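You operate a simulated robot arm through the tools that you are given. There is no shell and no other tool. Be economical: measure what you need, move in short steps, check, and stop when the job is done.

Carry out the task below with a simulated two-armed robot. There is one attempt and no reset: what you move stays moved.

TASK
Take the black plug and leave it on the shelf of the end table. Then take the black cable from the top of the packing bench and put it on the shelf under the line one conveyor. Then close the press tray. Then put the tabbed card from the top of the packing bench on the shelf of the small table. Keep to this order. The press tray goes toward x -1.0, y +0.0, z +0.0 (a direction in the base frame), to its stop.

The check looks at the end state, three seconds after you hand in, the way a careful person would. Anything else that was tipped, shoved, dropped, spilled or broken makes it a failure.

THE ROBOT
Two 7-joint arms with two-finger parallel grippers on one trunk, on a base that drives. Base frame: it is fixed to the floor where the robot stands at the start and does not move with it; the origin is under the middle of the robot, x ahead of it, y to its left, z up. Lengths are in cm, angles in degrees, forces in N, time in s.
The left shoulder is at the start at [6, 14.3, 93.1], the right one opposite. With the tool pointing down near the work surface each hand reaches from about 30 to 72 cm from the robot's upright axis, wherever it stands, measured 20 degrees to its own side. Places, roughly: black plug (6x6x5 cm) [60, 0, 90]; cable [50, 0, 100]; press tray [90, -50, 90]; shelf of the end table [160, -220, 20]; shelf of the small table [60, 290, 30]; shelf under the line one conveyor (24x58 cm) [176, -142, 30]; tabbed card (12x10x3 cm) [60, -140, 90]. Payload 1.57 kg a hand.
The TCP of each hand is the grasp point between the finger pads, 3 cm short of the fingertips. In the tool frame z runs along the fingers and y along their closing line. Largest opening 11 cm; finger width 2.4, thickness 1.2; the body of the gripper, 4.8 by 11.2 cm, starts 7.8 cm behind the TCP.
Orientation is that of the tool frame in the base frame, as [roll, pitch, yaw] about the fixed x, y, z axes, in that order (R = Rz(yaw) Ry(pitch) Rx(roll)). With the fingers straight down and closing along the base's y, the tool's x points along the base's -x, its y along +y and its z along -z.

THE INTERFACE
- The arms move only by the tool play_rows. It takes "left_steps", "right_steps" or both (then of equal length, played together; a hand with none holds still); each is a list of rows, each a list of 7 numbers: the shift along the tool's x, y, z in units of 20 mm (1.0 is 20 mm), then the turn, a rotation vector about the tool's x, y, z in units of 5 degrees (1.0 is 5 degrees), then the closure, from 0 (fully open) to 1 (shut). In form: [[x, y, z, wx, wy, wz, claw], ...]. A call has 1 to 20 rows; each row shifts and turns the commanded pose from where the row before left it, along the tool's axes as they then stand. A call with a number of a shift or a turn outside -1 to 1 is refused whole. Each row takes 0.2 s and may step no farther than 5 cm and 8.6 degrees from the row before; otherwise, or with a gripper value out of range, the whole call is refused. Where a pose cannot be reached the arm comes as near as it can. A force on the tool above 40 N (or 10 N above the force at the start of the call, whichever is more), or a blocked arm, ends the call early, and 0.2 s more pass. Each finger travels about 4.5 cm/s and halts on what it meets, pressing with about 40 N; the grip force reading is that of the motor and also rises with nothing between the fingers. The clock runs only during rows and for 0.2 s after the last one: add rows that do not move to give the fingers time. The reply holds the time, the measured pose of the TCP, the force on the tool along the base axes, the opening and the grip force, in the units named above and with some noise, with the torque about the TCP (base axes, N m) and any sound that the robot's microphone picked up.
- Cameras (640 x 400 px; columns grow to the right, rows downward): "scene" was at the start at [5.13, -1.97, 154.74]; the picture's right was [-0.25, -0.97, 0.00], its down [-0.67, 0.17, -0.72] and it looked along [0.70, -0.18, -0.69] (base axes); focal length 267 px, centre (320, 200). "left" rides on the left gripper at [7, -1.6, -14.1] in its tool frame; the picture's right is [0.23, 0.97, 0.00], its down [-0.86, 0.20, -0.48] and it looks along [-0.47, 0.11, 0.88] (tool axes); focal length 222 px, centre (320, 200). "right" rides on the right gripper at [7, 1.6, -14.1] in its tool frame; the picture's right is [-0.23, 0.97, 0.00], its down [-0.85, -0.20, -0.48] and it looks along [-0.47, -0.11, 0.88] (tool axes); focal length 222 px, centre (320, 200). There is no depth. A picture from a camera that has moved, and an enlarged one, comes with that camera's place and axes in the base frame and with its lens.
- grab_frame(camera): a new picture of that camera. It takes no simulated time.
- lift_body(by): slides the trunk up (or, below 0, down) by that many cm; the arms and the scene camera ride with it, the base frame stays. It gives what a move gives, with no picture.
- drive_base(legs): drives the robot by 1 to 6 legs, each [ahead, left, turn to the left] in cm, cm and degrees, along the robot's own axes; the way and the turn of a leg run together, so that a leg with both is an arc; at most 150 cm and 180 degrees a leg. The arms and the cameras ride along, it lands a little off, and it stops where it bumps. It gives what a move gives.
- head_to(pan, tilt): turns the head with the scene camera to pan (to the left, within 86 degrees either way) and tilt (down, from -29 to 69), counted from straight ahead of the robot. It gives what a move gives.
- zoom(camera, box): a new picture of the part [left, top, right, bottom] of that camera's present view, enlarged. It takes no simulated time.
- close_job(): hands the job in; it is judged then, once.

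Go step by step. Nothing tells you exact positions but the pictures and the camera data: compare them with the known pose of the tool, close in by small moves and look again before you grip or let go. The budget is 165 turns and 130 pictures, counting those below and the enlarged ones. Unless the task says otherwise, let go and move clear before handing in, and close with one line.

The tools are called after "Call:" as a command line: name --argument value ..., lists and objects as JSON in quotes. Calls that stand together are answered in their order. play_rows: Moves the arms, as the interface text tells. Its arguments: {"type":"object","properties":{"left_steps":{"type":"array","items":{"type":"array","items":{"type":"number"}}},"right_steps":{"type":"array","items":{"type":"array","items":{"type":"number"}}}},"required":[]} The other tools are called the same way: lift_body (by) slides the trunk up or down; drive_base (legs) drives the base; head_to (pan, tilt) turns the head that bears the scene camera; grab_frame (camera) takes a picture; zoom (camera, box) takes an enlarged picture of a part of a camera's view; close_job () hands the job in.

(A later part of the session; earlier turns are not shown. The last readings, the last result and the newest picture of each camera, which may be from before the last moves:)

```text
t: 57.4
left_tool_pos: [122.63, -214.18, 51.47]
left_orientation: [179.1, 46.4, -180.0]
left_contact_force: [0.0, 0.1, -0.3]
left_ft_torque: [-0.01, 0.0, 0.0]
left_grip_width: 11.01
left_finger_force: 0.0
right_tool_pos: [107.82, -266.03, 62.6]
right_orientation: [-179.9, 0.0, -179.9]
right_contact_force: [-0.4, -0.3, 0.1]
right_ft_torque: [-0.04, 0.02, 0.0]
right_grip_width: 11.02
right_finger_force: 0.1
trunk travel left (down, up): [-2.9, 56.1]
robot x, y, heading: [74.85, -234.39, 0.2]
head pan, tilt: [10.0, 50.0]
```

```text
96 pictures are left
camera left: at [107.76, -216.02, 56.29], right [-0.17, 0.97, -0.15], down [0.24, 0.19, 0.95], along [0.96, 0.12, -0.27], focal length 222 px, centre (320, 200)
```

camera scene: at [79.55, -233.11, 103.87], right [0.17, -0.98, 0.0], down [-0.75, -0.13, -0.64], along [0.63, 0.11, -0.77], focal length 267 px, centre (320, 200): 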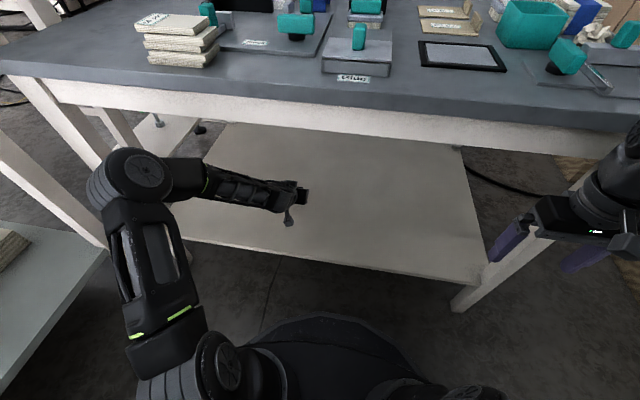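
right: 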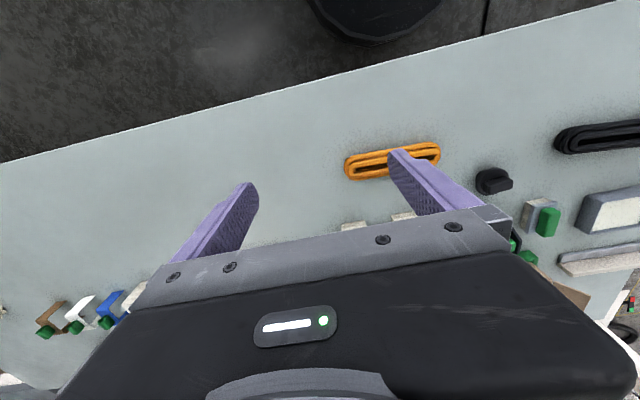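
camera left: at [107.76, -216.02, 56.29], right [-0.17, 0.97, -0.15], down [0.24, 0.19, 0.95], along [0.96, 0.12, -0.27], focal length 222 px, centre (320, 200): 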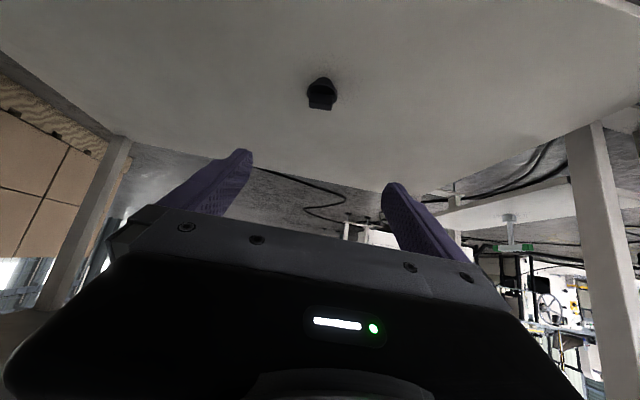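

Plug placed. Before leaving, I'll look at the conveyor and its shelf from here.

Call:
head_to --pan 45 --tilt 35

Call:
grab_frame --camera "scene"

Call:
drive_base --legs '[[-22, 0, 0]]'

Call:
lift_body --by 40

Call:
grab_frame --camera "scene"

```text
t: 58.4
left_tool_pos: [122.71, -214.16, 51.28]
left_orientation: [179.0, 46.3, 180.0]
left_contact_force: [-0.2, -0.3, 0.1]
left_ft_torque: [0.03, -0.01, 0.01]
left_grip_width: 11.01
left_finger_force: 0.1
right_tool_pos: [107.79, -266.16, 62.6]
right_orientation: [-180.0, 0.1, -180.0]
right_contact_force: [1.2, -0.5, 0.8]
right_ft_torque: [0.02, 0.0, -0.01]
right_grip_width: 11.0
right_finger_force: 0.3
trunk travel left (down, up): [-2.9, 56.1]
robot x, y, heading: [74.59, -234.57, -0.2]
head pan, tilt: [45.0, 35.0]
```

```text
95 pictures are left
camera scene: at [78.15, -228.17, 106.03], right [0.71, -0.71, 0.0], down [-0.41, -0.41, -0.82], along [0.58, 0.58, -0.57], focal length 267 px, centre (320, 200)
```

scene: 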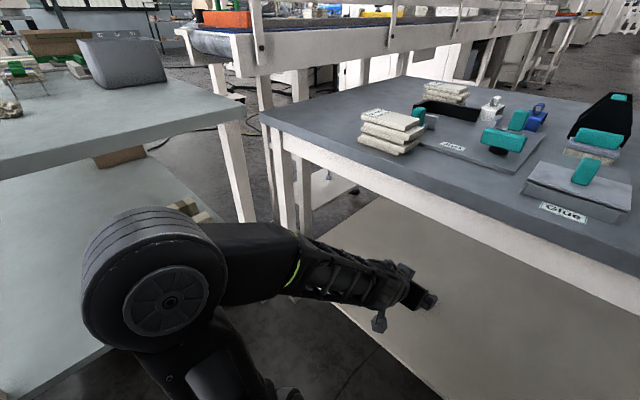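

```text
t: 60.1
left_tool_pos: [100.68, -214.14, 51.55]
left_orientation: [179.1, 46.3, -180.0]
left_contact_force: [0.3, 0.4, -0.1]
left_ft_torque: [0.02, -0.02, 0.05]
left_grip_width: 10.98
left_finger_force: 0.2
right_tool_pos: [85.86, -266.17, 62.59]
right_orientation: [180.0, 0.0, -179.9]
right_contact_force: [0.5, -0.5, -1.2]
right_ft_torque: [0.02, -0.04, 0.01]
right_grip_width: 11.0
right_finger_force: 0.0
trunk travel left (down, up): [-2.9, 56.1]
robot x, y, heading: [52.63, -234.57, 0.0]
head pan, tilt: [45.0, 35.0]
```

```text
t: 63.9
left_tool_pos: [100.77, -214.25, 91.34]
left_orientation: [179.1, 46.3, -180.0]
left_contact_force: [0.2, -0.4, 0.6]
left_ft_torque: [-0.01, 0.01, 0.01]
left_grip_width: 11.0
left_finger_force: 0.1
right_tool_pos: [85.82, -266.1, 102.57]
right_orientation: [180.0, 0.0, -179.9]
right_contact_force: [0.6, -0.9, 0.2]
right_ft_torque: [0.0, 0.01, 0.02]
right_grip_width: 11.01
right_finger_force: 0.1
trunk travel left (down, up): [-42.9, 16.1]
robot x, y, heading: [52.89, -234.75, 0.1]
head pan, tilt: [45.0, 35.0]
```

```text
94 pictures are left
camera scene: at [56.18, -228.22, 146.03], right [0.71, -0.71, 0.0], down [-0.4, -0.41, -0.82], along [0.58, 0.58, -0.57], focal length 267 px, centre (320, 200)
```

scene: 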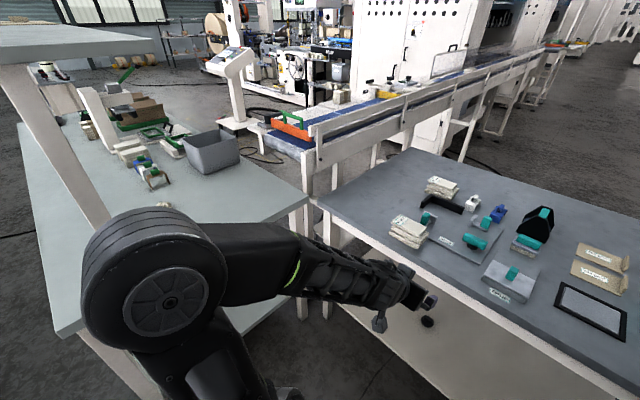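

The conveyor's near side is blocked by the end table, so I'll likely reach its shelf from the other side, round the bench's left end. First I'll drive back the same way to the cable.

Call:
lift_body --by 10

Call:
drive_base --legs '[[-20, 0, 0], [0, 17, 0], [-69, 0, 0], [0, 150, 0], [0, 60, 0]]'

Call:
head_to --pan 40 --tilt 35

Call:
grab_frame --camera "scene"

Call:
head_to --pan 0 --tilt 35

Call:
grab_frame --camera "scene"

```text
t: 65.2
left_tool_pos: [100.7, -214.16, 101.42]
left_orientation: [179.1, 46.4, -180.0]
left_contact_force: [-1.0, -0.2, -0.4]
left_ft_torque: [0.03, 0.01, -0.01]
left_grip_width: 11.02
left_finger_force: 0.1
right_tool_pos: [85.93, -266.12, 112.64]
right_orientation: [179.9, 0.0, -179.9]
right_contact_force: [0.3, 0.0, -0.6]
right_ft_torque: [-0.01, -0.01, 0.0]
right_grip_width: 11.01
right_finger_force: 0.1
trunk travel left (down, up): [-52.9, 6.1]
robot x, y, heading: [52.67, -234.58, 0.0]
head pan, tilt: [45.0, 35.0]
```

```text
t: 81.3
left_tool_pos: [13.36, 13.95, 101.43]
left_orientation: [179.1, 46.3, 179.6]
left_contact_force: [-0.1, 0.5, 0.5]
left_ft_torque: [-0.04, -0.03, -0.02]
left_grip_width: 11.0
left_finger_force: 0.0
right_tool_pos: [-1.97, -37.74, 112.65]
right_orientation: [180.0, 0.0, 179.6]
right_contact_force: [0.0, 0.1, 0.4]
right_ft_torque: [-0.03, 0.0, 0.01]
right_grip_width: 11.03
right_finger_force: 0.1
trunk travel left (down, up): [-52.9, 6.1]
robot x, y, heading: [-35.0, -6.0, -0.5]
head pan, tilt: [45.0, 35.0]
```

```text
t: 82.0
left_tool_pos: [13.43, 13.92, 101.42]
left_orientation: [179.1, 46.4, 179.6]
left_contact_force: [0.0, -0.6, -0.3]
left_ft_torque: [-0.02, -0.01, 0.05]
left_grip_width: 11.02
left_finger_force: 0.1
right_tool_pos: [-2.07, -37.84, 112.73]
right_orientation: [179.9, -0.1, 179.6]
right_contact_force: [-0.5, -0.8, -0.2]
right_ft_torque: [0.0, -0.03, 0.01]
right_grip_width: 11.0
right_finger_force: 0.0
trunk travel left (down, up): [-52.9, 6.1]
robot x, y, heading: [-34.58, -5.99, -0.6]
head pan, tilt: [40.0, 35.0]
```

```text
93 pictures are left
camera scene: at [-30.78, -0.26, 156.04], right [0.64, -0.77, 0.0], down [-0.44, -0.37, -0.82], along [0.63, 0.52, -0.57], focal length 267 px, centre (320, 200)
```

scene: 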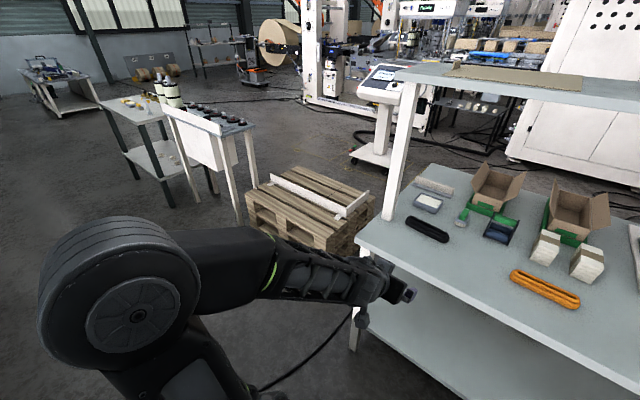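

```text
t: 83.1
left_tool_pos: [13.29, 13.95, 101.45]
left_orientation: [179.0, 46.2, 179.5]
left_contact_force: [0.0, 0.3, 0.3]
left_ft_torque: [-0.02, 0.0, -0.01]
left_grip_width: 11.0
left_finger_force: 0.0
right_tool_pos: [-2.06, -37.94, 112.63]
right_orientation: [-180.0, 0.0, 179.6]
right_contact_force: [-0.4, 0.9, -0.4]
right_ft_torque: [-0.03, 0.01, 0.01]
right_grip_width: 10.97
right_finger_force: 0.0
trunk travel left (down, up): [-52.9, 6.1]
robot x, y, heading: [-34.54, -5.83, -0.2]
head pan, tilt: [0.0, 35.0]
```

```text
92 pictures are left
camera scene: at [-28.76, -5.92, 156.04], right [-0.01, -1.0, 0.0], down [-0.57, 0.0, -0.82], along [0.82, -0.01, -0.57], focal length 267 px, centre (320, 200)
```

scene: 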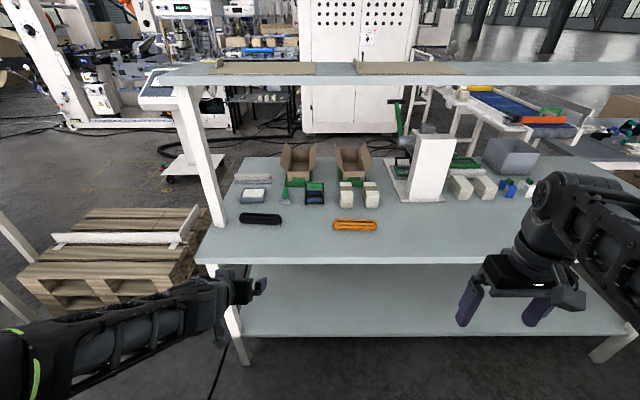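

The left hand route behind the bench looks open via y≈370, past the small table. First the cable: at about (56, 17), 17 cm long along y. I'll bring the hand upright and turn it 90° so the fingers close across the cable.

Call:
play_rows --left_steps '[[0, 0, 0, 0, 1, 0, 0], [0, 0, 0, 0, 1, 0, 0], [0, 0, 0, 0, 1, 0, 0], [0, 0, 0, 0, 1, 0, 0], [0, 0, 0, 0, 1, 0, 0], [0, 0, 0, 0, 1, 0, 0], [0, 0, 0, 0, 1, 0, 0], [0, 0, 0, 0, 1, 0, 0], [0, 0, 0, -0.2, 1, 0, 0]]'

Call:
play_rows --left_steps '[[0, 0, 0, 0, 0, 1, 0], [0, 0, 0, 0, 0, 1, 0], [0, 0, 0, 0, 0, 1, 0], [0, 0, 0, 0, 0, 1, 0], [0, 0, 0, 0, 0, 1, 0], [0, 0, 0, 0, 0, 1, 0], [0, 0, 0, 0, 0, 1, 0], [0, 0, 0, 0, 0, 1, 0], [0, 0, 0, 0, 0, 1, 0], [0, 0, 0, 0, 0, 1, 0], [0, 0, 0, 0, 0, 1, 0], [0, 0, 0, 0, 0, 1, 0], [0, 0, 0, 0, 0, 1, 0], [0, 0, 0, 0, 0, 1, 0], [0, 0, 0, 0, 0, 1, 0], [0, 0, 0, 0, 0, 1, 0], [0, 0, 0, 0, 0, 1, 0], [0, 0, 0, 0, 0, 1, 0]]'

Call:
drive_base --legs '[[35, 0, 0]]'

Call:
grab_frame --camera "left"

Call:
grab_frame --camera "scene"

```text
t: 85.1
left_tool_pos: [13.34, 14.0, 101.52]
left_orientation: [178.4, 1.2, -180.0]
left_contact_force: [-0.4, 0.2, 0.1]
left_ft_torque: [0.02, 0.03, -0.03]
left_grip_width: 11.0
left_finger_force: 0.1
right_tool_pos: [-1.92, -37.98, 112.55]
right_orientation: [-180.0, 0.0, 179.4]
right_contact_force: [-0.8, -0.8, -0.3]
right_ft_torque: [0.01, -0.01, -0.01]
right_grip_width: 11.01
right_finger_force: 0.0
trunk travel left (down, up): [-52.9, 6.1]
robot x, y, heading: [-35.23, -6.32, -0.4]
head pan, tilt: [0.0, 35.0]
```

```text
t: 88.9
left_tool_pos: [13.27, 13.88, 101.47]
left_orientation: [178.7, -1.6, 90.2]
left_contact_force: [0.3, 0.2, 0.7]
left_ft_torque: [-0.01, 0.0, 0.01]
left_grip_width: 10.98
left_finger_force: 0.1
right_tool_pos: [-1.99, -38.0, 112.68]
right_orientation: [-180.0, 0.0, 179.6]
right_contact_force: [0.8, 0.0, 0.6]
right_ft_torque: [-0.01, 0.02, 0.02]
right_grip_width: 10.99
right_finger_force: 0.0
trunk travel left (down, up): [-52.9, 6.1]
robot x, y, heading: [-34.83, -5.97, -0.4]
head pan, tilt: [0.0, 35.0]
```

```text
t: 91.1
left_tool_pos: [48.46, 13.67, 101.54]
left_orientation: [178.7, -1.6, 90.2]
left_contact_force: [-0.1, 0.3, -0.7]
left_ft_torque: [0.02, 0.04, -0.05]
left_grip_width: 11.02
left_finger_force: 0.0
right_tool_pos: [33.27, -38.07, 112.59]
right_orientation: [180.0, 0.0, 179.7]
right_contact_force: [0.1, -0.8, -0.1]
right_ft_torque: [0.02, 0.04, -0.01]
right_grip_width: 10.99
right_finger_force: 0.1
trunk travel left (down, up): [-52.9, 6.1]
robot x, y, heading: [0.24, -6.05, -0.5]
head pan, tilt: [0.0, 35.0]
```

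```text
91 pictures are left
camera left: at [46.63, 20.33, 115.86], right [0.97, 0.23, 0.03], down [0.19, -0.87, 0.46], along [0.13, -0.44, -0.89], focal length 222 px, centre (320, 200)
```

left: 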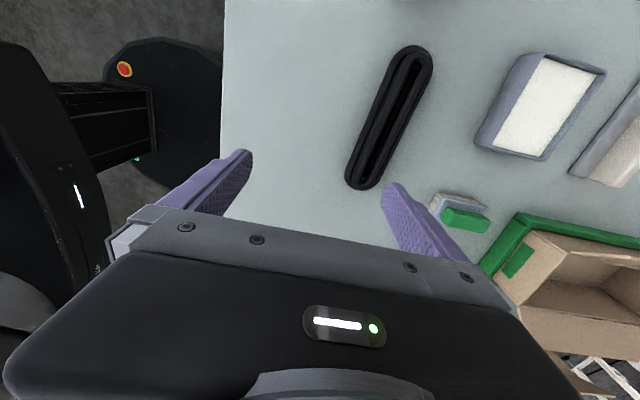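

```text
90 pictures are left
camera scene: at [6.5, -6.12, 156.03], right [0.0, -1.0, 0.0], down [-0.57, 0.0, -0.82], along [0.82, 0.0, -0.57], focal length 267 px, centre (320, 200)
```

scene: 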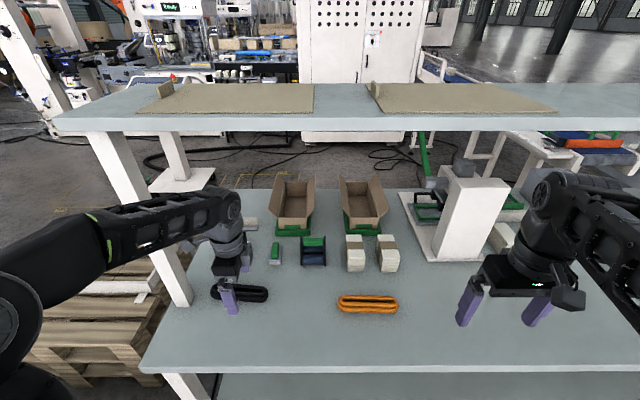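

The cable's centre is at about (56.2, 18), turned 5° from the y axis; the hand can grasp it straight down. I'll align over it at height and check.

Call:
play_rows --left_steps '[[0.54, 0.96, 0, 0, 0, 1, 0], [0.54, 0.96, 0, 0, 0, 0, 0], [0.54, 0.96, 0, 0, 0, 0, 0], [0.54, 0.96, 0, 0, 0, 0, 0], [0, 0, 1, 0, 0, 0, 0], [0, 0, 1, 0, 0, 0, 0]]'

Call:
grab_frame --camera "left"

Call:
zoom --camera "scene" --box '[140, 150, 380, 350]'

```text
t: 92.5
left_tool_pos: [56.48, 17.72, 97.79]
left_orientation: [178.8, -1.7, 85.4]
left_contact_force: [-0.8, 0.5, -0.3]
left_ft_torque: [-0.02, -0.03, -0.03]
left_grip_width: 11.0
left_finger_force: 0.1
right_tool_pos: [33.15, -38.01, 112.69]
right_orientation: [-180.0, 0.0, 179.7]
right_contact_force: [0.0, -1.0, -1.0]
right_ft_torque: [-0.03, 0.01, 0.02]
right_grip_width: 10.99
right_finger_force: 0.0
trunk travel left (down, up): [-52.9, 6.1]
robot x, y, heading: [0.2, -5.81, -0.3]
head pan, tilt: [0.0, 35.0]
```

```text
89 pictures are left
camera left: at [55.21, 24.35, 112.24], right [0.99, 0.15, 0.03], down [0.12, -0.88, 0.46], along [0.09, -0.45, -0.89], focal length 222 px, centre (320, 200)
```

left: 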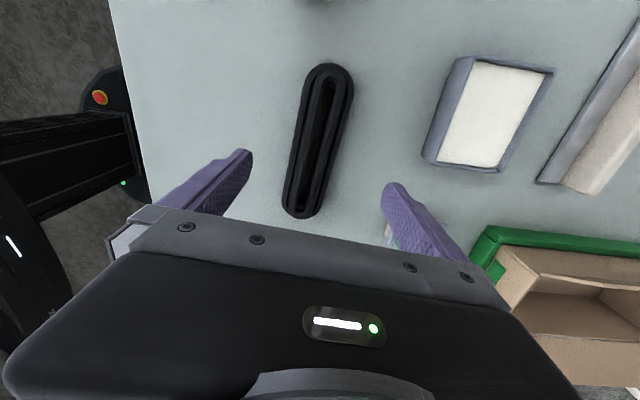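

```text
2.00 times, centred on (260, 250) of scene
camera zoom: at [6.41, -6.11, 156.04], right [0.0, -1.0, 0.0], down [-0.57, 0.0, -0.82], along [0.82, 0.0, -0.57], focal length 533 px, centre (440, 100)
```

zoom: 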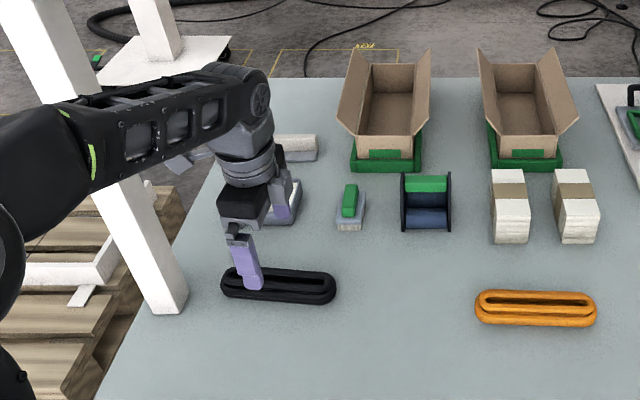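

Aligned well. I'll descend 8 cm and close on the cable.

Call:
play_rows --left_steps '[[0, -0.05, 1, 0, 0, 0, 0], [0, -0.05, 1, 0, 0, 0, 0], [0, 0, 1, 0, 0, 0, 0], [0, 0, 0.9, 0, 0, 0, 0], [0, 0, 0, 0, 0, 0, 1], [0, 0, 0, 0, 0, 0, 1], [0, 0, 0, 0, 0, 0, 1], [0, 0, 0, 0, 0, 0, 1], [0, 0, 0, 0, 0, 0, 1], [0, 0, 0, 0, 0, 0, 1], [0, 0, 0, 0, 0, 0, 1]]'

Call:
grab_frame --camera "left"

```text
t: 94.9
left_tool_pos: [56.26, 18.08, 89.94]
left_orientation: [178.7, -1.7, 85.3]
left_contact_force: [-1.9, -0.1, 0.9]
left_ft_torque: [0.09, 0.18, 0.03]
left_grip_width: 4.95
left_finger_force: 40.1
right_tool_pos: [33.26, -37.96, 112.67]
right_orientation: [179.9, 0.1, 179.7]
right_contact_force: [-0.9, 0.3, -0.2]
right_ft_torque: [-0.02, 0.04, -0.02]
right_grip_width: 11.02
right_finger_force: 0.1
trunk travel left (down, up): [-52.9, 6.1]
robot x, y, heading: [0.39, -6.47, -0.2]
head pan, tilt: [0.0, 35.0]
```

```text
87 pictures are left
camera left: at [55.11, 24.59, 104.36], right [0.99, 0.15, 0.03], down [0.12, -0.88, 0.46], along [0.09, -0.45, -0.89], focal length 222 px, centre (320, 200)
```

left: 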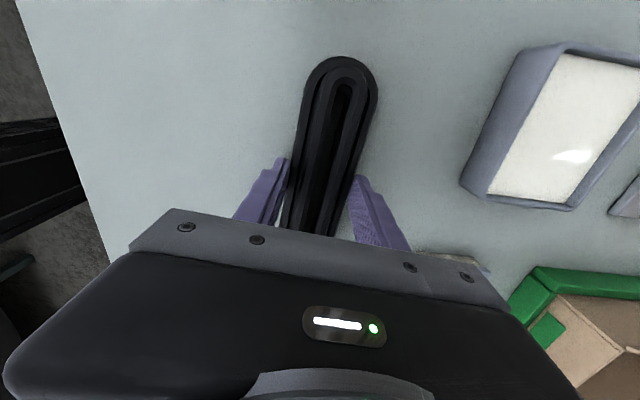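

Gripped at 4.95 cm. I'll lift 14 cm and back the base off, then look left for the route.

Call:
play_rows --left_steps '[[0, 0, -1, 0, 0, 0, 1], [0, 0, -1, 0, 0, 0, 1], [0, 0, -1, 0, 0, 0, 1], [0, 0, -1, 0, 0, 0, 1], [0, 0, -1, 0, 0, 0, 1], [0, 0, -1, 0, 0, 0, 1], [-0.5, -0.9, 0, 0, 0, 0, 1], [-0.5, -0.9, 0, 0, 0, 0, 1], [-0.5, -0.9, 0, 0, 0, 0, 1], [-0.5, -0.9, 0, 0, 0, 0, 1]]'

Call:
drive_base --legs '[[-35, 0, 0], [0, 60, 0]]'

Call:
head_to --pan 55 --tilt 22

Call:
grab_frame --camera "scene"

Call:
grab_frame --camera "left"

```text
t: 97.1
left_tool_pos: [48.65, 14.23, 101.71]
left_orientation: [178.7, -1.7, 85.3]
left_contact_force: [-0.1, 0.8, -1.7]
left_ft_torque: [0.03, -0.01, -0.01]
left_grip_width: 4.95
left_finger_force: 40.2
right_tool_pos: [33.02, -37.91, 112.68]
right_orientation: [180.0, -0.1, 179.7]
right_contact_force: [-0.7, -0.3, 0.4]
right_ft_torque: [0.0, 0.0, -0.04]
right_grip_width: 11.01
right_finger_force: 0.0
trunk travel left (down, up): [-52.9, 6.1]
robot x, y, heading: [0.22, -6.05, -0.4]
head pan, tilt: [0.0, 35.0]
```

```text
t: 102.3
left_tool_pos: [13.96, 73.41, 101.63]
left_orientation: [178.9, -1.7, 85.3]
left_contact_force: [0.4, 0.1, -2.3]
left_ft_torque: [-0.02, 0.02, 0.02]
left_grip_width: 4.97
left_finger_force: 40.3
right_tool_pos: [-1.41, 20.94, 112.47]
right_orientation: [-179.9, -0.1, 179.8]
right_contact_force: [0.5, -0.2, 0.3]
right_ft_torque: [-0.01, 0.0, 0.0]
right_grip_width: 10.99
right_finger_force: 0.0
trunk travel left (down, up): [-52.9, 6.1]
robot x, y, heading: [-34.26, 52.62, -0.3]
head pan, tilt: [0.0, 35.0]
```

```text
t: 103.6
left_tool_pos: [14.0, 73.23, 101.71]
left_orientation: [178.9, -1.7, 85.4]
left_contact_force: [-0.4, 1.2, -2.5]
left_ft_torque: [0.0, 0.0, -0.01]
left_grip_width: 4.95
left_finger_force: 39.8
right_tool_pos: [-1.33, 20.88, 112.59]
right_orientation: [-180.0, 0.0, 179.8]
right_contact_force: [0.1, 0.2, -0.1]
right_ft_torque: [0.0, 0.02, -0.03]
right_grip_width: 11.0
right_finger_force: 0.1
trunk travel left (down, up): [-52.9, 6.1]
robot x, y, heading: [-34.42, 52.27, -0.1]
head pan, tilt: [55.0, 22.0]
```

```text
86 pictures are left
camera scene: at [-31.66, 60.4, 158.1], right [0.82, -0.58, 0.0], down [-0.22, -0.31, -0.93], along [0.54, 0.76, -0.37], focal length 267 px, centre (320, 200)
```

scene: 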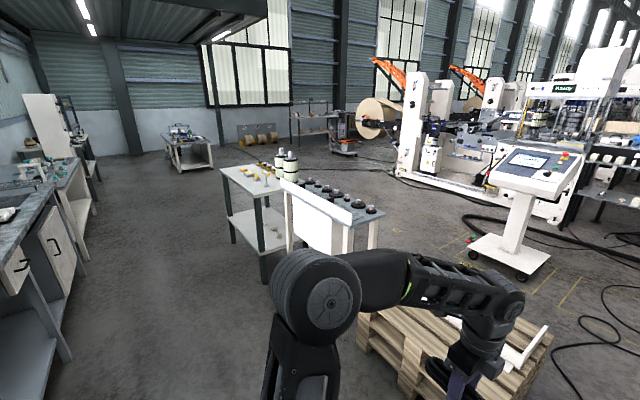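

```text
85 pictures are left
camera left: at [12.74, 79.92, 116.11], right [0.99, 0.15, 0.03], down [0.12, -0.88, 0.46], along [0.09, -0.45, -0.89], focal length 222 px, centre (320, 200)
```

left: 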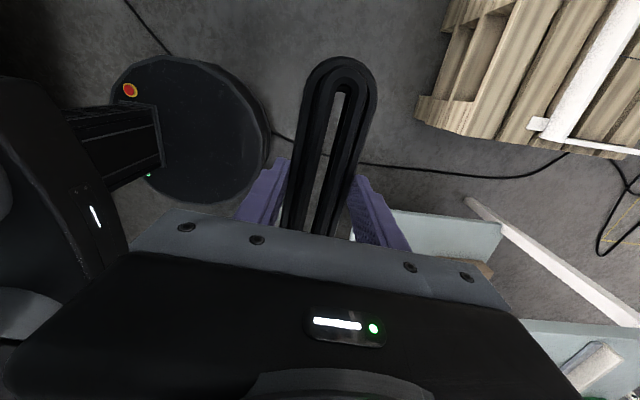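

The cable is held. The pallet leaves no gap by the bench, so I'll drive left past the small table (in open floor) and look at the way behind.

Call:
drive_base --legs '[[0, 150, 0], [0, 150, 0], [0, 60, 0]]'

Call:
head_to --pan -30 --tilt 25

Call:
grab_frame --camera "scene"

Call:
head_to --pan 10 --tilt 25

Call:
grab_frame --camera "scene"

```text
t: 121.2
left_tool_pos: [10.5, 437.84, 101.68]
left_orientation: [178.9, -1.7, 87.2]
left_contact_force: [-0.2, 1.2, -2.6]
left_ft_torque: [-0.07, 0.02, 0.05]
left_grip_width: 4.94
left_finger_force: 40.0
right_tool_pos: [-3.25, 385.14, 112.69]
right_orientation: [180.0, 0.0, -178.4]
right_contact_force: [-0.3, 0.0, 0.6]
right_ft_torque: [-0.02, 0.01, 0.01]
right_grip_width: 10.98
right_finger_force: 0.0
trunk travel left (down, up): [-52.9, 6.1]
robot x, y, heading: [-37.21, 415.98, 1.4]
head pan, tilt: [55.0, 22.0]
```

```text
t: 122.8
left_tool_pos: [10.42, 437.89, 101.7]
left_orientation: [179.0, -1.8, 87.0]
left_contact_force: [0.0, -0.2, -2.2]
left_ft_torque: [0.01, -0.02, -0.03]
left_grip_width: 4.93
left_finger_force: 39.7
right_tool_pos: [-3.29, 385.13, 112.74]
right_orientation: [180.0, 0.0, -178.5]
right_contact_force: [0.7, -0.1, -0.4]
right_ft_torque: [-0.02, 0.02, 0.02]
right_grip_width: 10.99
right_finger_force: 0.0
trunk travel left (down, up): [-52.9, 6.1]
robot x, y, heading: [-36.62, 415.74, 1.4]
head pan, tilt: [-30.0, 25.0]
```

```text
84 pictures are left
camera scene: at [-31.77, 411.51, 157.61], right [-0.48, -0.88, 0.0], down [-0.37, 0.2, -0.91], along [0.8, -0.43, -0.42], focal length 267 px, centre (320, 200)
```

scene: 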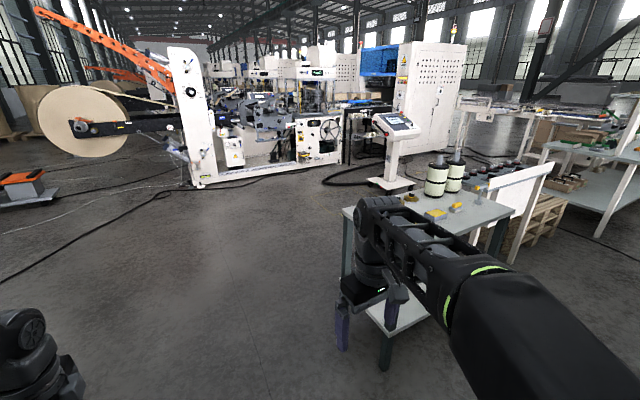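

```text
t: 123.8
left_tool_pos: [10.46, 437.79, 101.72]
left_orientation: [178.9, -1.7, 87.1]
left_contact_force: [-0.4, -0.4, -2.3]
left_ft_torque: [0.03, 0.02, -0.02]
left_grip_width: 4.94
left_finger_force: 39.9
right_tool_pos: [-3.2, 385.11, 112.68]
right_orientation: [179.9, 0.0, -178.5]
right_contact_force: [-0.3, -0.2, 0.0]
right_ft_torque: [0.01, -0.02, 0.01]
right_grip_width: 10.99
right_finger_force: 0.0
trunk travel left (down, up): [-52.9, 6.1]
robot x, y, heading: [-36.95, 415.79, 1.4]
head pan, tilt: [10.0, 25.0]
```

```text
83 pictures are left
camera scene: at [-30.84, 417.73, 157.61], right [0.2, -0.98, 0.0], down [-0.41, -0.08, -0.91], along [0.89, 0.18, -0.42], focal length 267 px, centre (320, 200)
```

scene: 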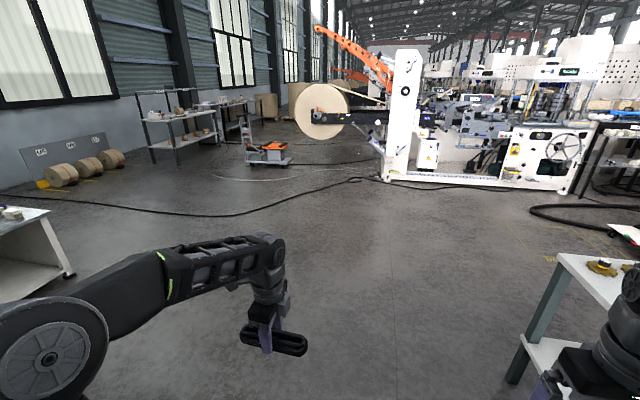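

The floor ahead is open. I'll drive forward past the small table, turn to face back (so the arms point away from the control cart), and look down the corridor.

Call:
drive_base --legs '[[0, 0, -1.4], [130, 0, 0], [100, 0, 0], [0, 0, 180]]'

Call:
head_to --pan 75 --tilt 25

Call:
grab_frame --camera "scene"

```text
t: 142.8
left_tool_pos: [144.08, 398.31, 101.68]
left_orientation: [178.9, -1.8, -94.6]
left_contact_force: [1.3, 0.8, -1.4]
left_ft_torque: [0.03, -0.04, 0.01]
left_grip_width: 4.94
left_finger_force: 39.9
right_tool_pos: [159.39, 450.73, 112.61]
right_orientation: [-180.0, 0.0, -0.1]
right_contact_force: [-0.2, 0.0, -0.5]
right_ft_torque: [0.01, 0.01, 0.0]
right_grip_width: 11.03
right_finger_force: 0.0
trunk travel left (down, up): [-52.9, 6.1]
robot x, y, heading: [192.33, 418.77, 179.8]
head pan, tilt: [10.0, 25.0]
```

```text
t: 144.1
left_tool_pos: [144.07, 398.47, 101.58]
left_orientation: [178.9, -1.6, -94.6]
left_contact_force: [0.4, -0.6, -1.9]
left_ft_torque: [-0.02, 0.01, -0.02]
left_grip_width: 4.92
left_finger_force: 39.8
right_tool_pos: [159.49, 450.69, 112.74]
right_orientation: [180.0, 0.1, -0.3]
right_contact_force: [0.2, 0.1, -0.3]
right_ft_torque: [-0.04, -0.04, -0.01]
right_grip_width: 11.0
right_finger_force: 0.1
trunk travel left (down, up): [-52.9, 6.1]
robot x, y, heading: [192.3, 418.99, 179.5]
head pan, tilt: [75.0, 25.0]
```

```text
82 pictures are left
camera scene: at [192.97, 410.12, 157.61], right [-0.96, 0.26, 0.0], down [0.11, 0.41, -0.91], along [-0.24, -0.87, -0.42], focal length 267 px, centre (320, 200)
```

scene: 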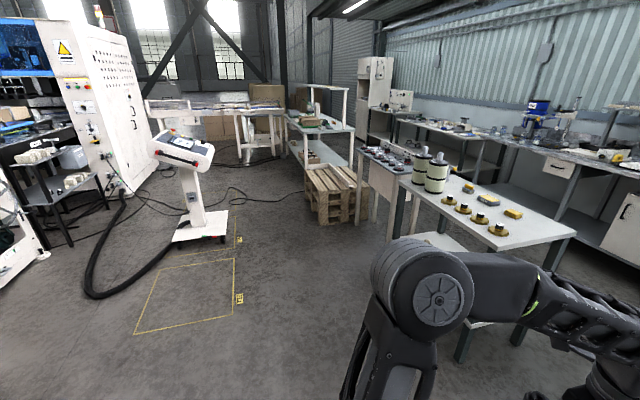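

The corridor is wider than I thought: cart edge at x≈224, pallet edge at x≈120. I'll zoom toward the conveyor before driving on.

Call:
zoom --camera "scene" --box '[130, 70, 370, 220]'

Call:
drive_base --legs '[[20, 0, 0], [0, 150, 0], [0, 110, 0]]'

Call:
grab_frame --camera "scene"

```text
2.67 times, centred on (250, 145) of scene
camera zoom: at [192.97, 410.12, 157.61], right [-0.96, 0.26, 0.0], down [0.11, 0.41, -0.91], along [-0.24, -0.87, -0.42], focal length 711 px, centre (507, 347)
```

zoom: 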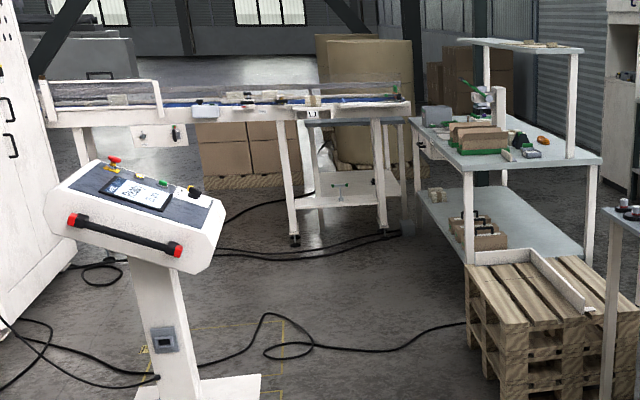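

```text
t: 157.9
left_tool_pos: [128.13, 137.51, 101.65]
left_orientation: [178.9, -1.7, -92.7]
left_contact_force: [-0.1, -0.5, -3.2]
left_ft_torque: [0.0, -0.02, -0.01]
left_grip_width: 4.95
left_finger_force: 39.8
right_tool_pos: [141.85, 190.27, 112.65]
right_orientation: [180.0, 0.0, 1.7]
right_contact_force: [1.0, -0.7, 0.5]
right_ft_torque: [-0.03, 0.0, 0.02]
right_grip_width: 11.02
right_finger_force: 0.0
trunk travel left (down, up): [-52.9, 6.1]
robot x, y, heading: [176.28, 159.94, -178.4]
head pan, tilt: [75.0, 25.0]
```

```text
80 pictures are left
camera scene: at [176.75, 150.87, 157.61], right [-0.97, 0.23, 0.0], down [0.1, 0.41, -0.91], along [-0.21, -0.88, -0.42], focal length 267 px, centre (320, 200)
```

scene: 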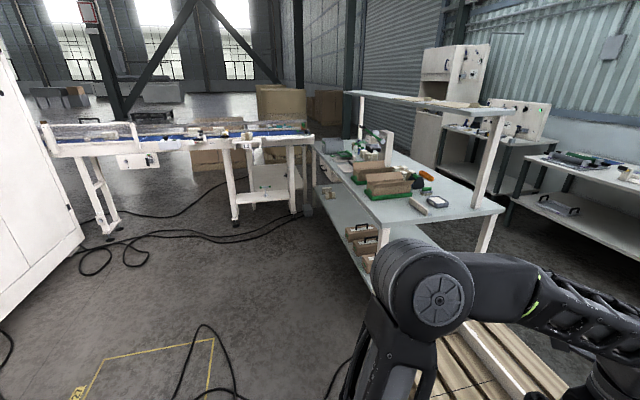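

Plenty of space. I'll drive on toward the conveyor and turn to face it.

Call:
drive_base --legs '[[0, 150, 0], [0, 0, 88.4]]'

Call:
head_to --pan 0 --tilt 35

Call:
grab_frame --camera "scene"

Call:
zoom --camera "scene" --box '[200, 80, 440, 230]'

```text
t: 169.1
left_tool_pos: [197.67, -39.38, 101.64]
left_orientation: [179.0, -1.6, -6.2]
left_contact_force: [-0.1, -0.6, -1.8]
left_ft_torque: [-0.02, 0.01, 0.02]
left_grip_width: 4.98
left_finger_force: 40.2
right_tool_pos: [145.87, -22.7, 112.71]
right_orientation: [180.0, 0.0, 88.3]
right_contact_force: [-0.5, 0.3, 0.2]
right_ft_torque: [0.04, -0.01, 0.03]
right_grip_width: 10.96
right_finger_force: 0.0
trunk travel left (down, up): [-52.9, 6.1]
robot x, y, heading: [178.61, 9.0, -91.6]
head pan, tilt: [75.0, 25.0]
```

```text
t: 170.6
left_tool_pos: [197.79, -39.45, 101.63]
left_orientation: [178.8, -1.7, -6.2]
left_contact_force: [-0.3, 0.7, -2.0]
left_ft_torque: [-0.01, 0.02, 0.01]
left_grip_width: 4.92
left_finger_force: 40.6
right_tool_pos: [145.83, -22.75, 112.67]
right_orientation: [-180.0, 0.1, 88.4]
right_contact_force: [-0.9, 0.4, 0.7]
right_ft_torque: [-0.02, -0.03, -0.01]
right_grip_width: 10.99
right_finger_force: 0.0
trunk travel left (down, up): [-52.9, 6.1]
robot x, y, heading: [178.39, 9.45, -91.5]
head pan, tilt: [0.0, 35.0]
```

```text
79 pictures are left
camera scene: at [178.4, 3.51, 156.04], right [-1.0, 0.03, 0.0], down [0.02, 0.57, -0.82], along [-0.02, -0.82, -0.57], focal length 267 px, centre (320, 200)
```

scene: 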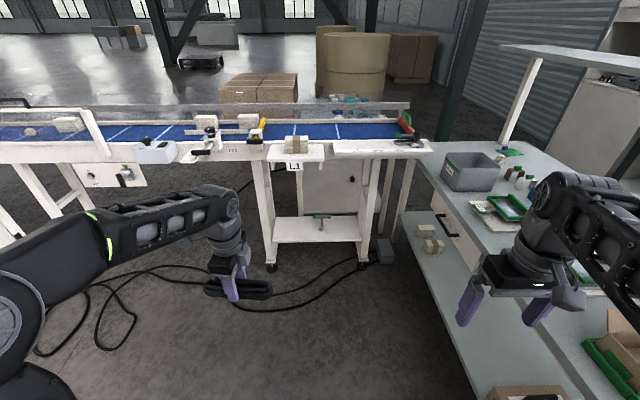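

```text
2.67 times, centred on (320, 155) of scene
camera zoom: at [178.4, 3.51, 156.04], right [-1.0, 0.03, 0.0], down [0.02, 0.57, -0.82], along [-0.02, -0.82, -0.57], focal length 711 px, centre (320, 320)
```

zoom: 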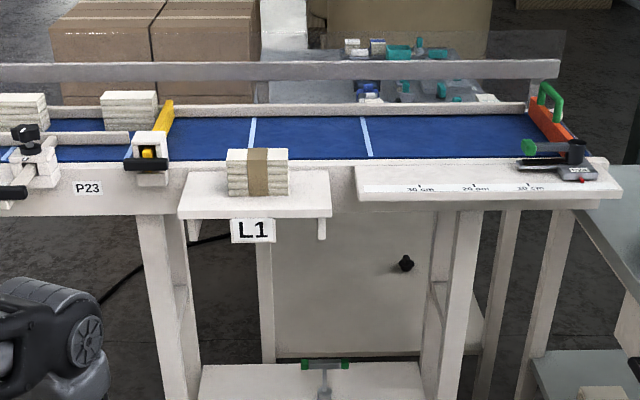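

The line-one shelf spans about x 150–208, y -155 to -127, with a T-handled tool at x≈174 on it. I'll put the cable at about (194, -141). Lowering the trunk, then approaching.

Call:
lift_body --by -40

Call:
lift_body --by -10

Call:
drive_base --legs '[[0, 0, 1.5], [72, -3, 0]]'

Call:
grab_frame --camera "scene"

Call:
grab_frame --camera "left"

```text
t: 174.4
left_tool_pos: [197.78, -39.39, 61.63]
left_orientation: [178.9, -1.7, -6.1]
left_contact_force: [-0.6, 0.0, -1.8]
left_ft_torque: [0.0, -0.01, 0.0]
left_grip_width: 4.94
left_finger_force: 39.7
right_tool_pos: [145.84, -22.68, 72.56]
right_orientation: [180.0, 0.1, 88.4]
right_contact_force: [-0.3, 1.1, -0.7]
right_ft_torque: [0.02, 0.01, -0.01]
right_grip_width: 10.99
right_finger_force: 0.0
trunk travel left (down, up): [-12.9, 46.1]
robot x, y, heading: [178.46, 9.02, -91.7]
head pan, tilt: [0.0, 35.0]
```

```text
t: 175.8
left_tool_pos: [197.67, -39.46, 51.67]
left_orientation: [178.9, -1.8, -6.1]
left_contact_force: [-0.5, -0.2, -2.1]
left_ft_torque: [0.01, -0.06, -0.02]
left_grip_width: 4.92
left_finger_force: 40.5
right_tool_pos: [145.86, -22.72, 62.68]
right_orientation: [-180.0, 0.0, 88.2]
right_contact_force: [-0.1, -0.6, 0.4]
right_ft_torque: [-0.01, 0.02, 0.04]
right_grip_width: 11.01
right_finger_force: 0.1
trunk travel left (down, up): [-2.9, 56.1]
robot x, y, heading: [178.65, 9.17, -91.6]
head pan, tilt: [0.0, 35.0]
```

```text
t: 180.1
left_tool_pos: [196.83, -111.25, 51.64]
left_orientation: [178.8, -1.6, -3.9]
left_contact_force: [-0.8, -0.2, -1.8]
left_ft_torque: [0.0, 0.01, 0.01]
left_grip_width: 4.94
left_finger_force: 39.8
right_tool_pos: [144.24, -96.51, 62.6]
right_orientation: [180.0, 0.0, 90.5]
right_contact_force: [0.4, 0.2, -0.3]
right_ft_torque: [0.0, 0.03, -0.01]
right_grip_width: 11.0
right_finger_force: 0.0
trunk travel left (down, up): [-2.9, 56.1]
robot x, y, heading: [175.74, -63.13, -89.8]
head pan, tilt: [0.0, 35.0]
```

```text
77 pictures are left
camera scene: at [175.82, -69.04, 106.04], right [-1.0, -0.01, 0.0], down [-0.01, 0.57, -0.82], along [0.01, -0.82, -0.57], focal length 267 px, centre (320, 200)
```

scene: 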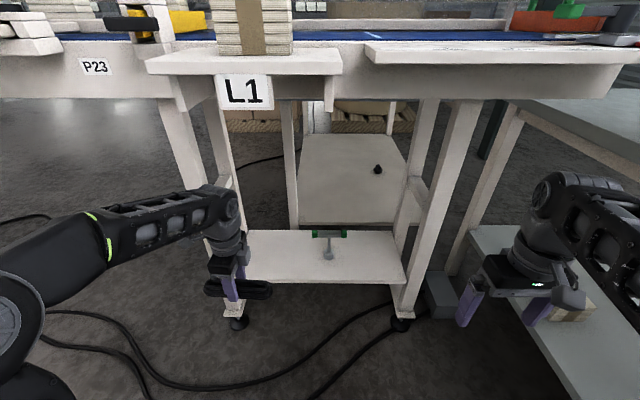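

```text
76 pictures are left
camera left: at [203.54, -109.77, 66.1], right [0.16, -0.99, 0.03], down [-0.88, -0.13, 0.46], along [-0.45, -0.1, -0.89], focal length 222 px, centre (320, 200)
```

left: 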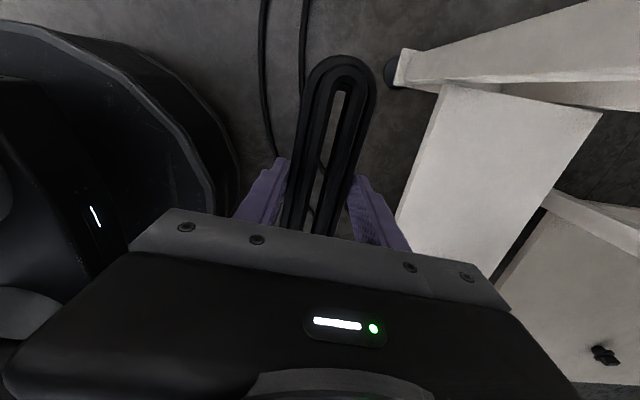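

To keep the wrist camera away from the table leg, I'll turn the hand back to its natural yaw so the cable lies along y.

Call:
play_rows --left_steps '[[0, 0, 0, 0, 0, -0.99, 1], [0, 0, 0, 0, 0, -0.99, 1], [0, 0, 0, 0, 0, -0.99, 1], [0, 0, 0, 0, 0, -0.99, 1], [0, 0, 0, 0, 0, -0.99, 1], [0, 0, 0, 0, 0, -0.99, 1], [0, 0, 0, 0, 0, -0.99, 1], [0, 0, 0, 0, 0, -0.99, 1], [0, 0, 0, 0, 0, -0.99, 1], [0, 0, 0, 0, 0, -0.99, 1], [0, 0, 0, 0, 0, -0.99, 1], [0, 0, 0, 0, 0, -0.99, 1], [0, 0, 0, 0, 0, -0.99, 1], [0, 0, 0, 0, 0, -0.99, 1], [0, 0, 0, 0, 0, -0.99, 1], [0, 0, 0, 0, 0, -0.99, 1], [0, 0, 0, 0, 0, -0.99, 1], [0, 0, 0, 0, 0, -0.99, 1], [0, 0, 0, 0, 0, -0.99, 1]]'

Call:
drive_base --legs '[[18, -3.5, 0]]'

Call:
grab_frame --camera "scene"

Call:
grab_frame --camera "left"

```text
t: 184.1
left_tool_pos: [196.75, -111.19, 51.71]
left_orientation: [178.4, 1.3, 90.1]
left_contact_force: [0.8, 0.0, -2.6]
left_ft_torque: [0.02, -0.03, -0.01]
left_grip_width: 4.92
left_finger_force: 39.5
right_tool_pos: [144.32, -96.52, 62.56]
right_orientation: [-180.0, 0.0, 90.4]
right_contact_force: [-0.3, -0.2, 0.4]
right_ft_torque: [-0.04, 0.01, 0.0]
right_grip_width: 10.99
right_finger_force: 0.0
trunk travel left (down, up): [-2.9, 56.1]
robot x, y, heading: [175.35, -63.3, -89.6]
head pan, tilt: [0.0, 35.0]
```

```text
t: 185.6
left_tool_pos: [193.51, -128.99, 51.56]
left_orientation: [178.5, 1.3, 90.2]
left_contact_force: [0.0, -0.1, -2.2]
left_ft_torque: [0.02, 0.03, 0.01]
left_grip_width: 4.92
left_finger_force: 39.7
right_tool_pos: [140.94, -114.25, 62.59]
right_orientation: [180.0, 0.0, 90.6]
right_contact_force: [0.0, -0.2, -0.8]
right_ft_torque: [0.01, 0.01, 0.01]
right_grip_width: 10.97
right_finger_force: 0.1
trunk travel left (down, up): [-2.9, 56.1]
robot x, y, heading: [172.4, -81.38, -89.4]
head pan, tilt: [0.0, 35.0]
```

```text
75 pictures are left
camera scene: at [172.46, -86.78, 106.04], right [-1.0, -0.01, 0.0], down [-0.01, 0.57, -0.82], along [0.01, -0.82, -0.57], focal length 267 px, centre (320, 200)
```

scene: 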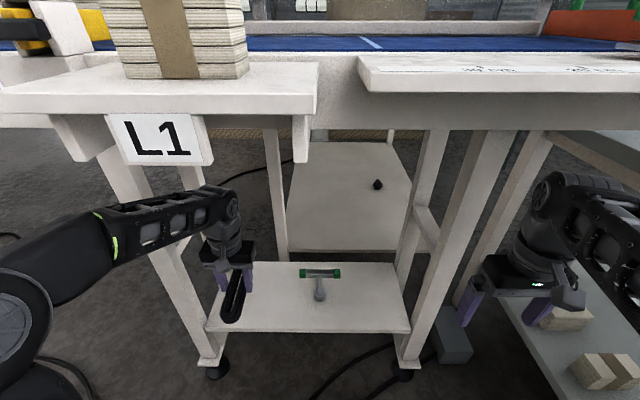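

```text
74 pictures are left
camera left: at [191.55, -121.65, 65.68], right [0.97, 0.23, 0.02], down [0.19, -0.84, 0.5], along [0.14, -0.48, -0.86], focal length 222 px, centre (320, 200)
```

left: 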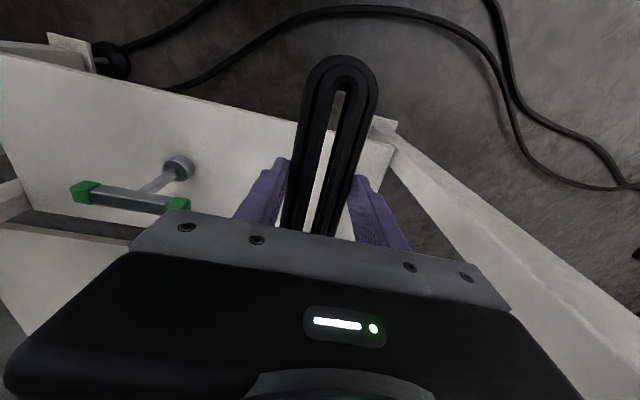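

A standing T-tool is at (173, -140) on the shelf; my path at x 193.5 stays 7 cm clear of it. Moving forward over the shelf and down partway.

Call:
play_rows --left_steps '[[-0.93, 0, 0, 0, 0, 0, 1], [-0.93, 0, 0, 0, 0, 0, 1], [-0.93, 0, 0, 0, 0, 0, 1], [-0.93, 0, 0, 0, 0, 0, 1], [-0.93, 0, 0, 0, 0, 0, 1], [-0.93, 0, 0, 0, 0, 0, 1], [-0.93, 0, 0, 0, 0, 0, 1], [0, 0, 1, 0, 0, 0, 1], [0, 0, 1, 0, 0, 0, 1], [0, 0, 1, 0, 0, 0, 1], [0, 0, 1, 0, 0, 0, 1], [0, 0, 1, 0, 0, 0, 1]]'

Call:
grab_frame --camera "left"

Call:
zoom --camera "scene" --box '[140, 180, 440, 367]'

```text
t: 188.2
left_tool_pos: [193.86, -142.16, 41.76]
left_orientation: [178.5, 1.2, 90.1]
left_contact_force: [0.7, 0.6, -2.0]
left_ft_torque: [-0.01, -0.01, -0.04]
left_grip_width: 4.95
left_finger_force: 39.4
right_tool_pos: [141.01, -114.41, 62.62]
right_orientation: [-180.0, -0.1, 90.6]
right_contact_force: [-1.1, -0.2, -0.5]
right_ft_torque: [0.01, -0.01, 0.0]
right_grip_width: 11.01
right_finger_force: 0.0
trunk travel left (down, up): [-2.9, 56.1]
robot x, y, heading: [172.08, -81.24, -89.5]
head pan, tilt: [0.0, 35.0]
```

```text
73 pictures are left
camera left: at [191.92, -134.94, 55.85], right [0.97, 0.23, 0.02], down [0.19, -0.84, 0.5], along [0.13, -0.48, -0.86], focal length 222 px, centre (320, 200)
```

left: 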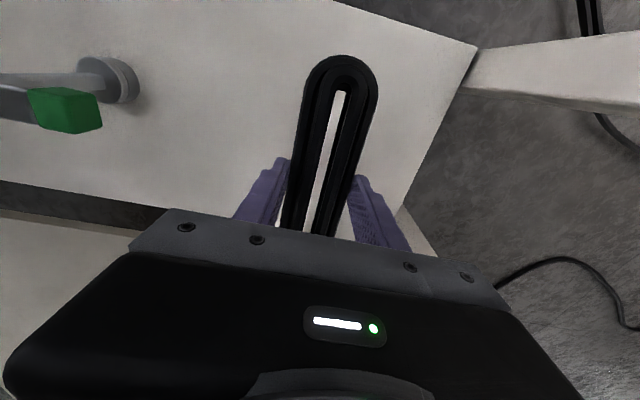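

```text
2.13 times, centred on (290, 274) of scene
camera zoom: at [172.46, -86.79, 106.04], right [-1.0, -0.01, 0.0], down [-0.01, 0.57, -0.82], along [0.01, -0.82, -0.57], focal length 569 px, centre (384, 43)
```

zoom: 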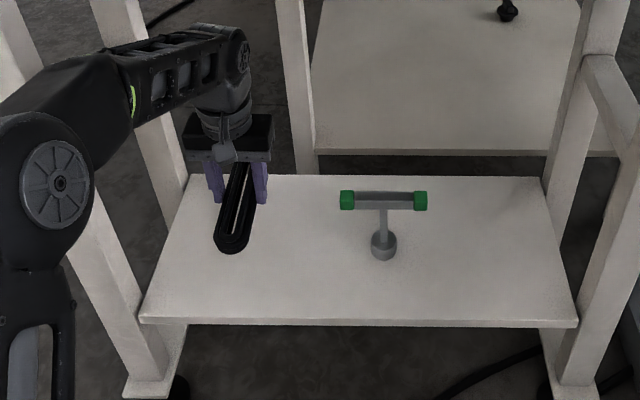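

Cable is over clear shelf. Lowering in 5 mm steps.

Call:
play_rows --left_steps '[[0, 0, 0.5, 0, 0, 0, 1], [0, 0, 0.5, 0, 0, 0, 1], [0, 0, 0.25, 0, 0, 0, 1], [0, 0, 0.25, 0, 0, 0, 1], [0, 0, 0.25, 0, 0, 0, 1], [0, 0, 0.25, 0, 0, 0, 1]]'

Call:
grab_frame --camera "left"

```text
t: 189.6
left_tool_pos: [193.97, -142.3, 37.95]
left_orientation: [178.4, 1.2, 90.2]
left_contact_force: [-1.2, 0.2, -1.8]
left_ft_torque: [0.03, 0.01, 0.02]
left_grip_width: 4.91
left_finger_force: 40.3
right_tool_pos: [141.04, -114.35, 62.58]
right_orientation: [-179.9, -0.1, 90.5]
right_contact_force: [0.3, 0.5, -0.1]
right_ft_torque: [0.05, 0.01, -0.01]
right_grip_width: 10.98
right_finger_force: 0.1
trunk travel left (down, up): [-2.9, 56.1]
robot x, y, heading: [172.23, -81.26, -89.2]
head pan, tilt: [0.0, 35.0]
```

```text
71 pictures are left
camera left: at [192.01, -135.0, 51.95], right [0.97, 0.23, 0.02], down [0.19, -0.84, 0.5], along [0.14, -0.48, -0.86], focal length 222 px, centre (320, 200)
```

left: 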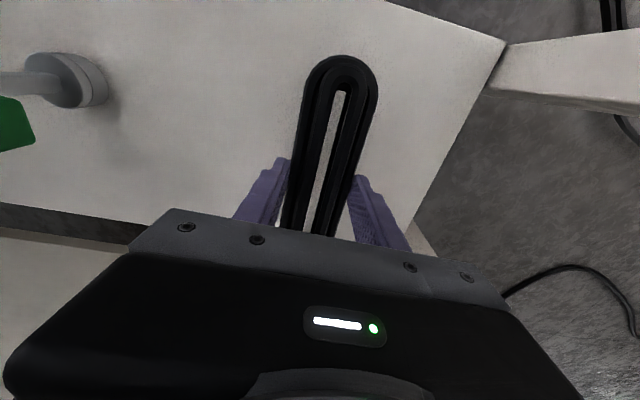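

Call:
play_rows --left_steps '[[0, 0, 0.25, 0, 0, 0, 1], [0, 0, 0.25, 0, 0, 0, 1], [0, 0, 0.25, 0, 0, 0, 1], [0, 0, 0.2, 0, 0, 0, 1], [0, 0, 0.2, 0, 0, 0, 1]]'

```text
t: 190.8
left_tool_pos: [193.89, -142.33, 35.5]
left_orientation: [178.3, 1.2, 90.2]
left_contact_force: [0.4, -0.7, -2.7]
left_ft_torque: [0.0, 0.0, 0.04]
left_grip_width: 4.92
left_finger_force: 40.2
right_tool_pos: [140.93, -114.31, 62.59]
right_orientation: [-180.0, 0.0, 90.6]
right_contact_force: [-0.2, 0.3, -1.1]
right_ft_torque: [0.01, -0.03, 0.03]
right_grip_width: 10.97
right_finger_force: 0.2
trunk travel left (down, up): [-2.9, 56.1]
robot x, y, heading: [172.63, -81.1, -89.5]
head pan, tilt: [0.0, 35.0]
```

No contact yet at z 35.5; I'll keep lowering in small steps.

Call:
play_rows --left_steps '[[0, 0, 0.15, 0, 0, 0, 1], [0, 0, 0.15, 0, 0, 0, 1], [0, 0, 0.15, 0, 0, 0, 1], [0, 0, 0.15, 0, 0, 0, 1], [0, 0, 0.15, 0, 0, 0, 1]]'

Call:
grab_frame --camera "left"

```text
t: 192.0
left_tool_pos: [193.96, -142.25, 34.38]
left_orientation: [178.4, 1.4, 90.2]
left_contact_force: [1.6, 2.9, 14.9]
left_ft_torque: [1.6, 0.38, -0.21]
left_grip_width: 4.98
left_finger_force: 39.9
right_tool_pos: [140.94, -114.21, 62.6]
right_orientation: [-179.9, 0.1, 90.7]
right_contact_force: [0.4, -0.5, -0.2]
right_ft_torque: [-0.04, 0.0, 0.0]
right_grip_width: 11.0
right_finger_force: 0.1
trunk travel left (down, up): [-2.9, 56.1]
robot x, y, heading: [172.43, -80.73, -89.4]
head pan, tilt: [0.0, 35.0]
```

```text
70 pictures are left
camera left: at [192.12, -135.06, 48.4], right [0.97, 0.23, 0.02], down [0.19, -0.84, 0.5], along [0.14, -0.49, -0.86], focal length 222 px, centre (320, 200)
```

left: 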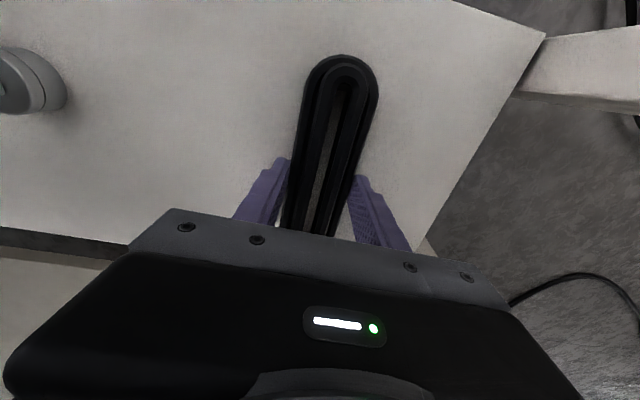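

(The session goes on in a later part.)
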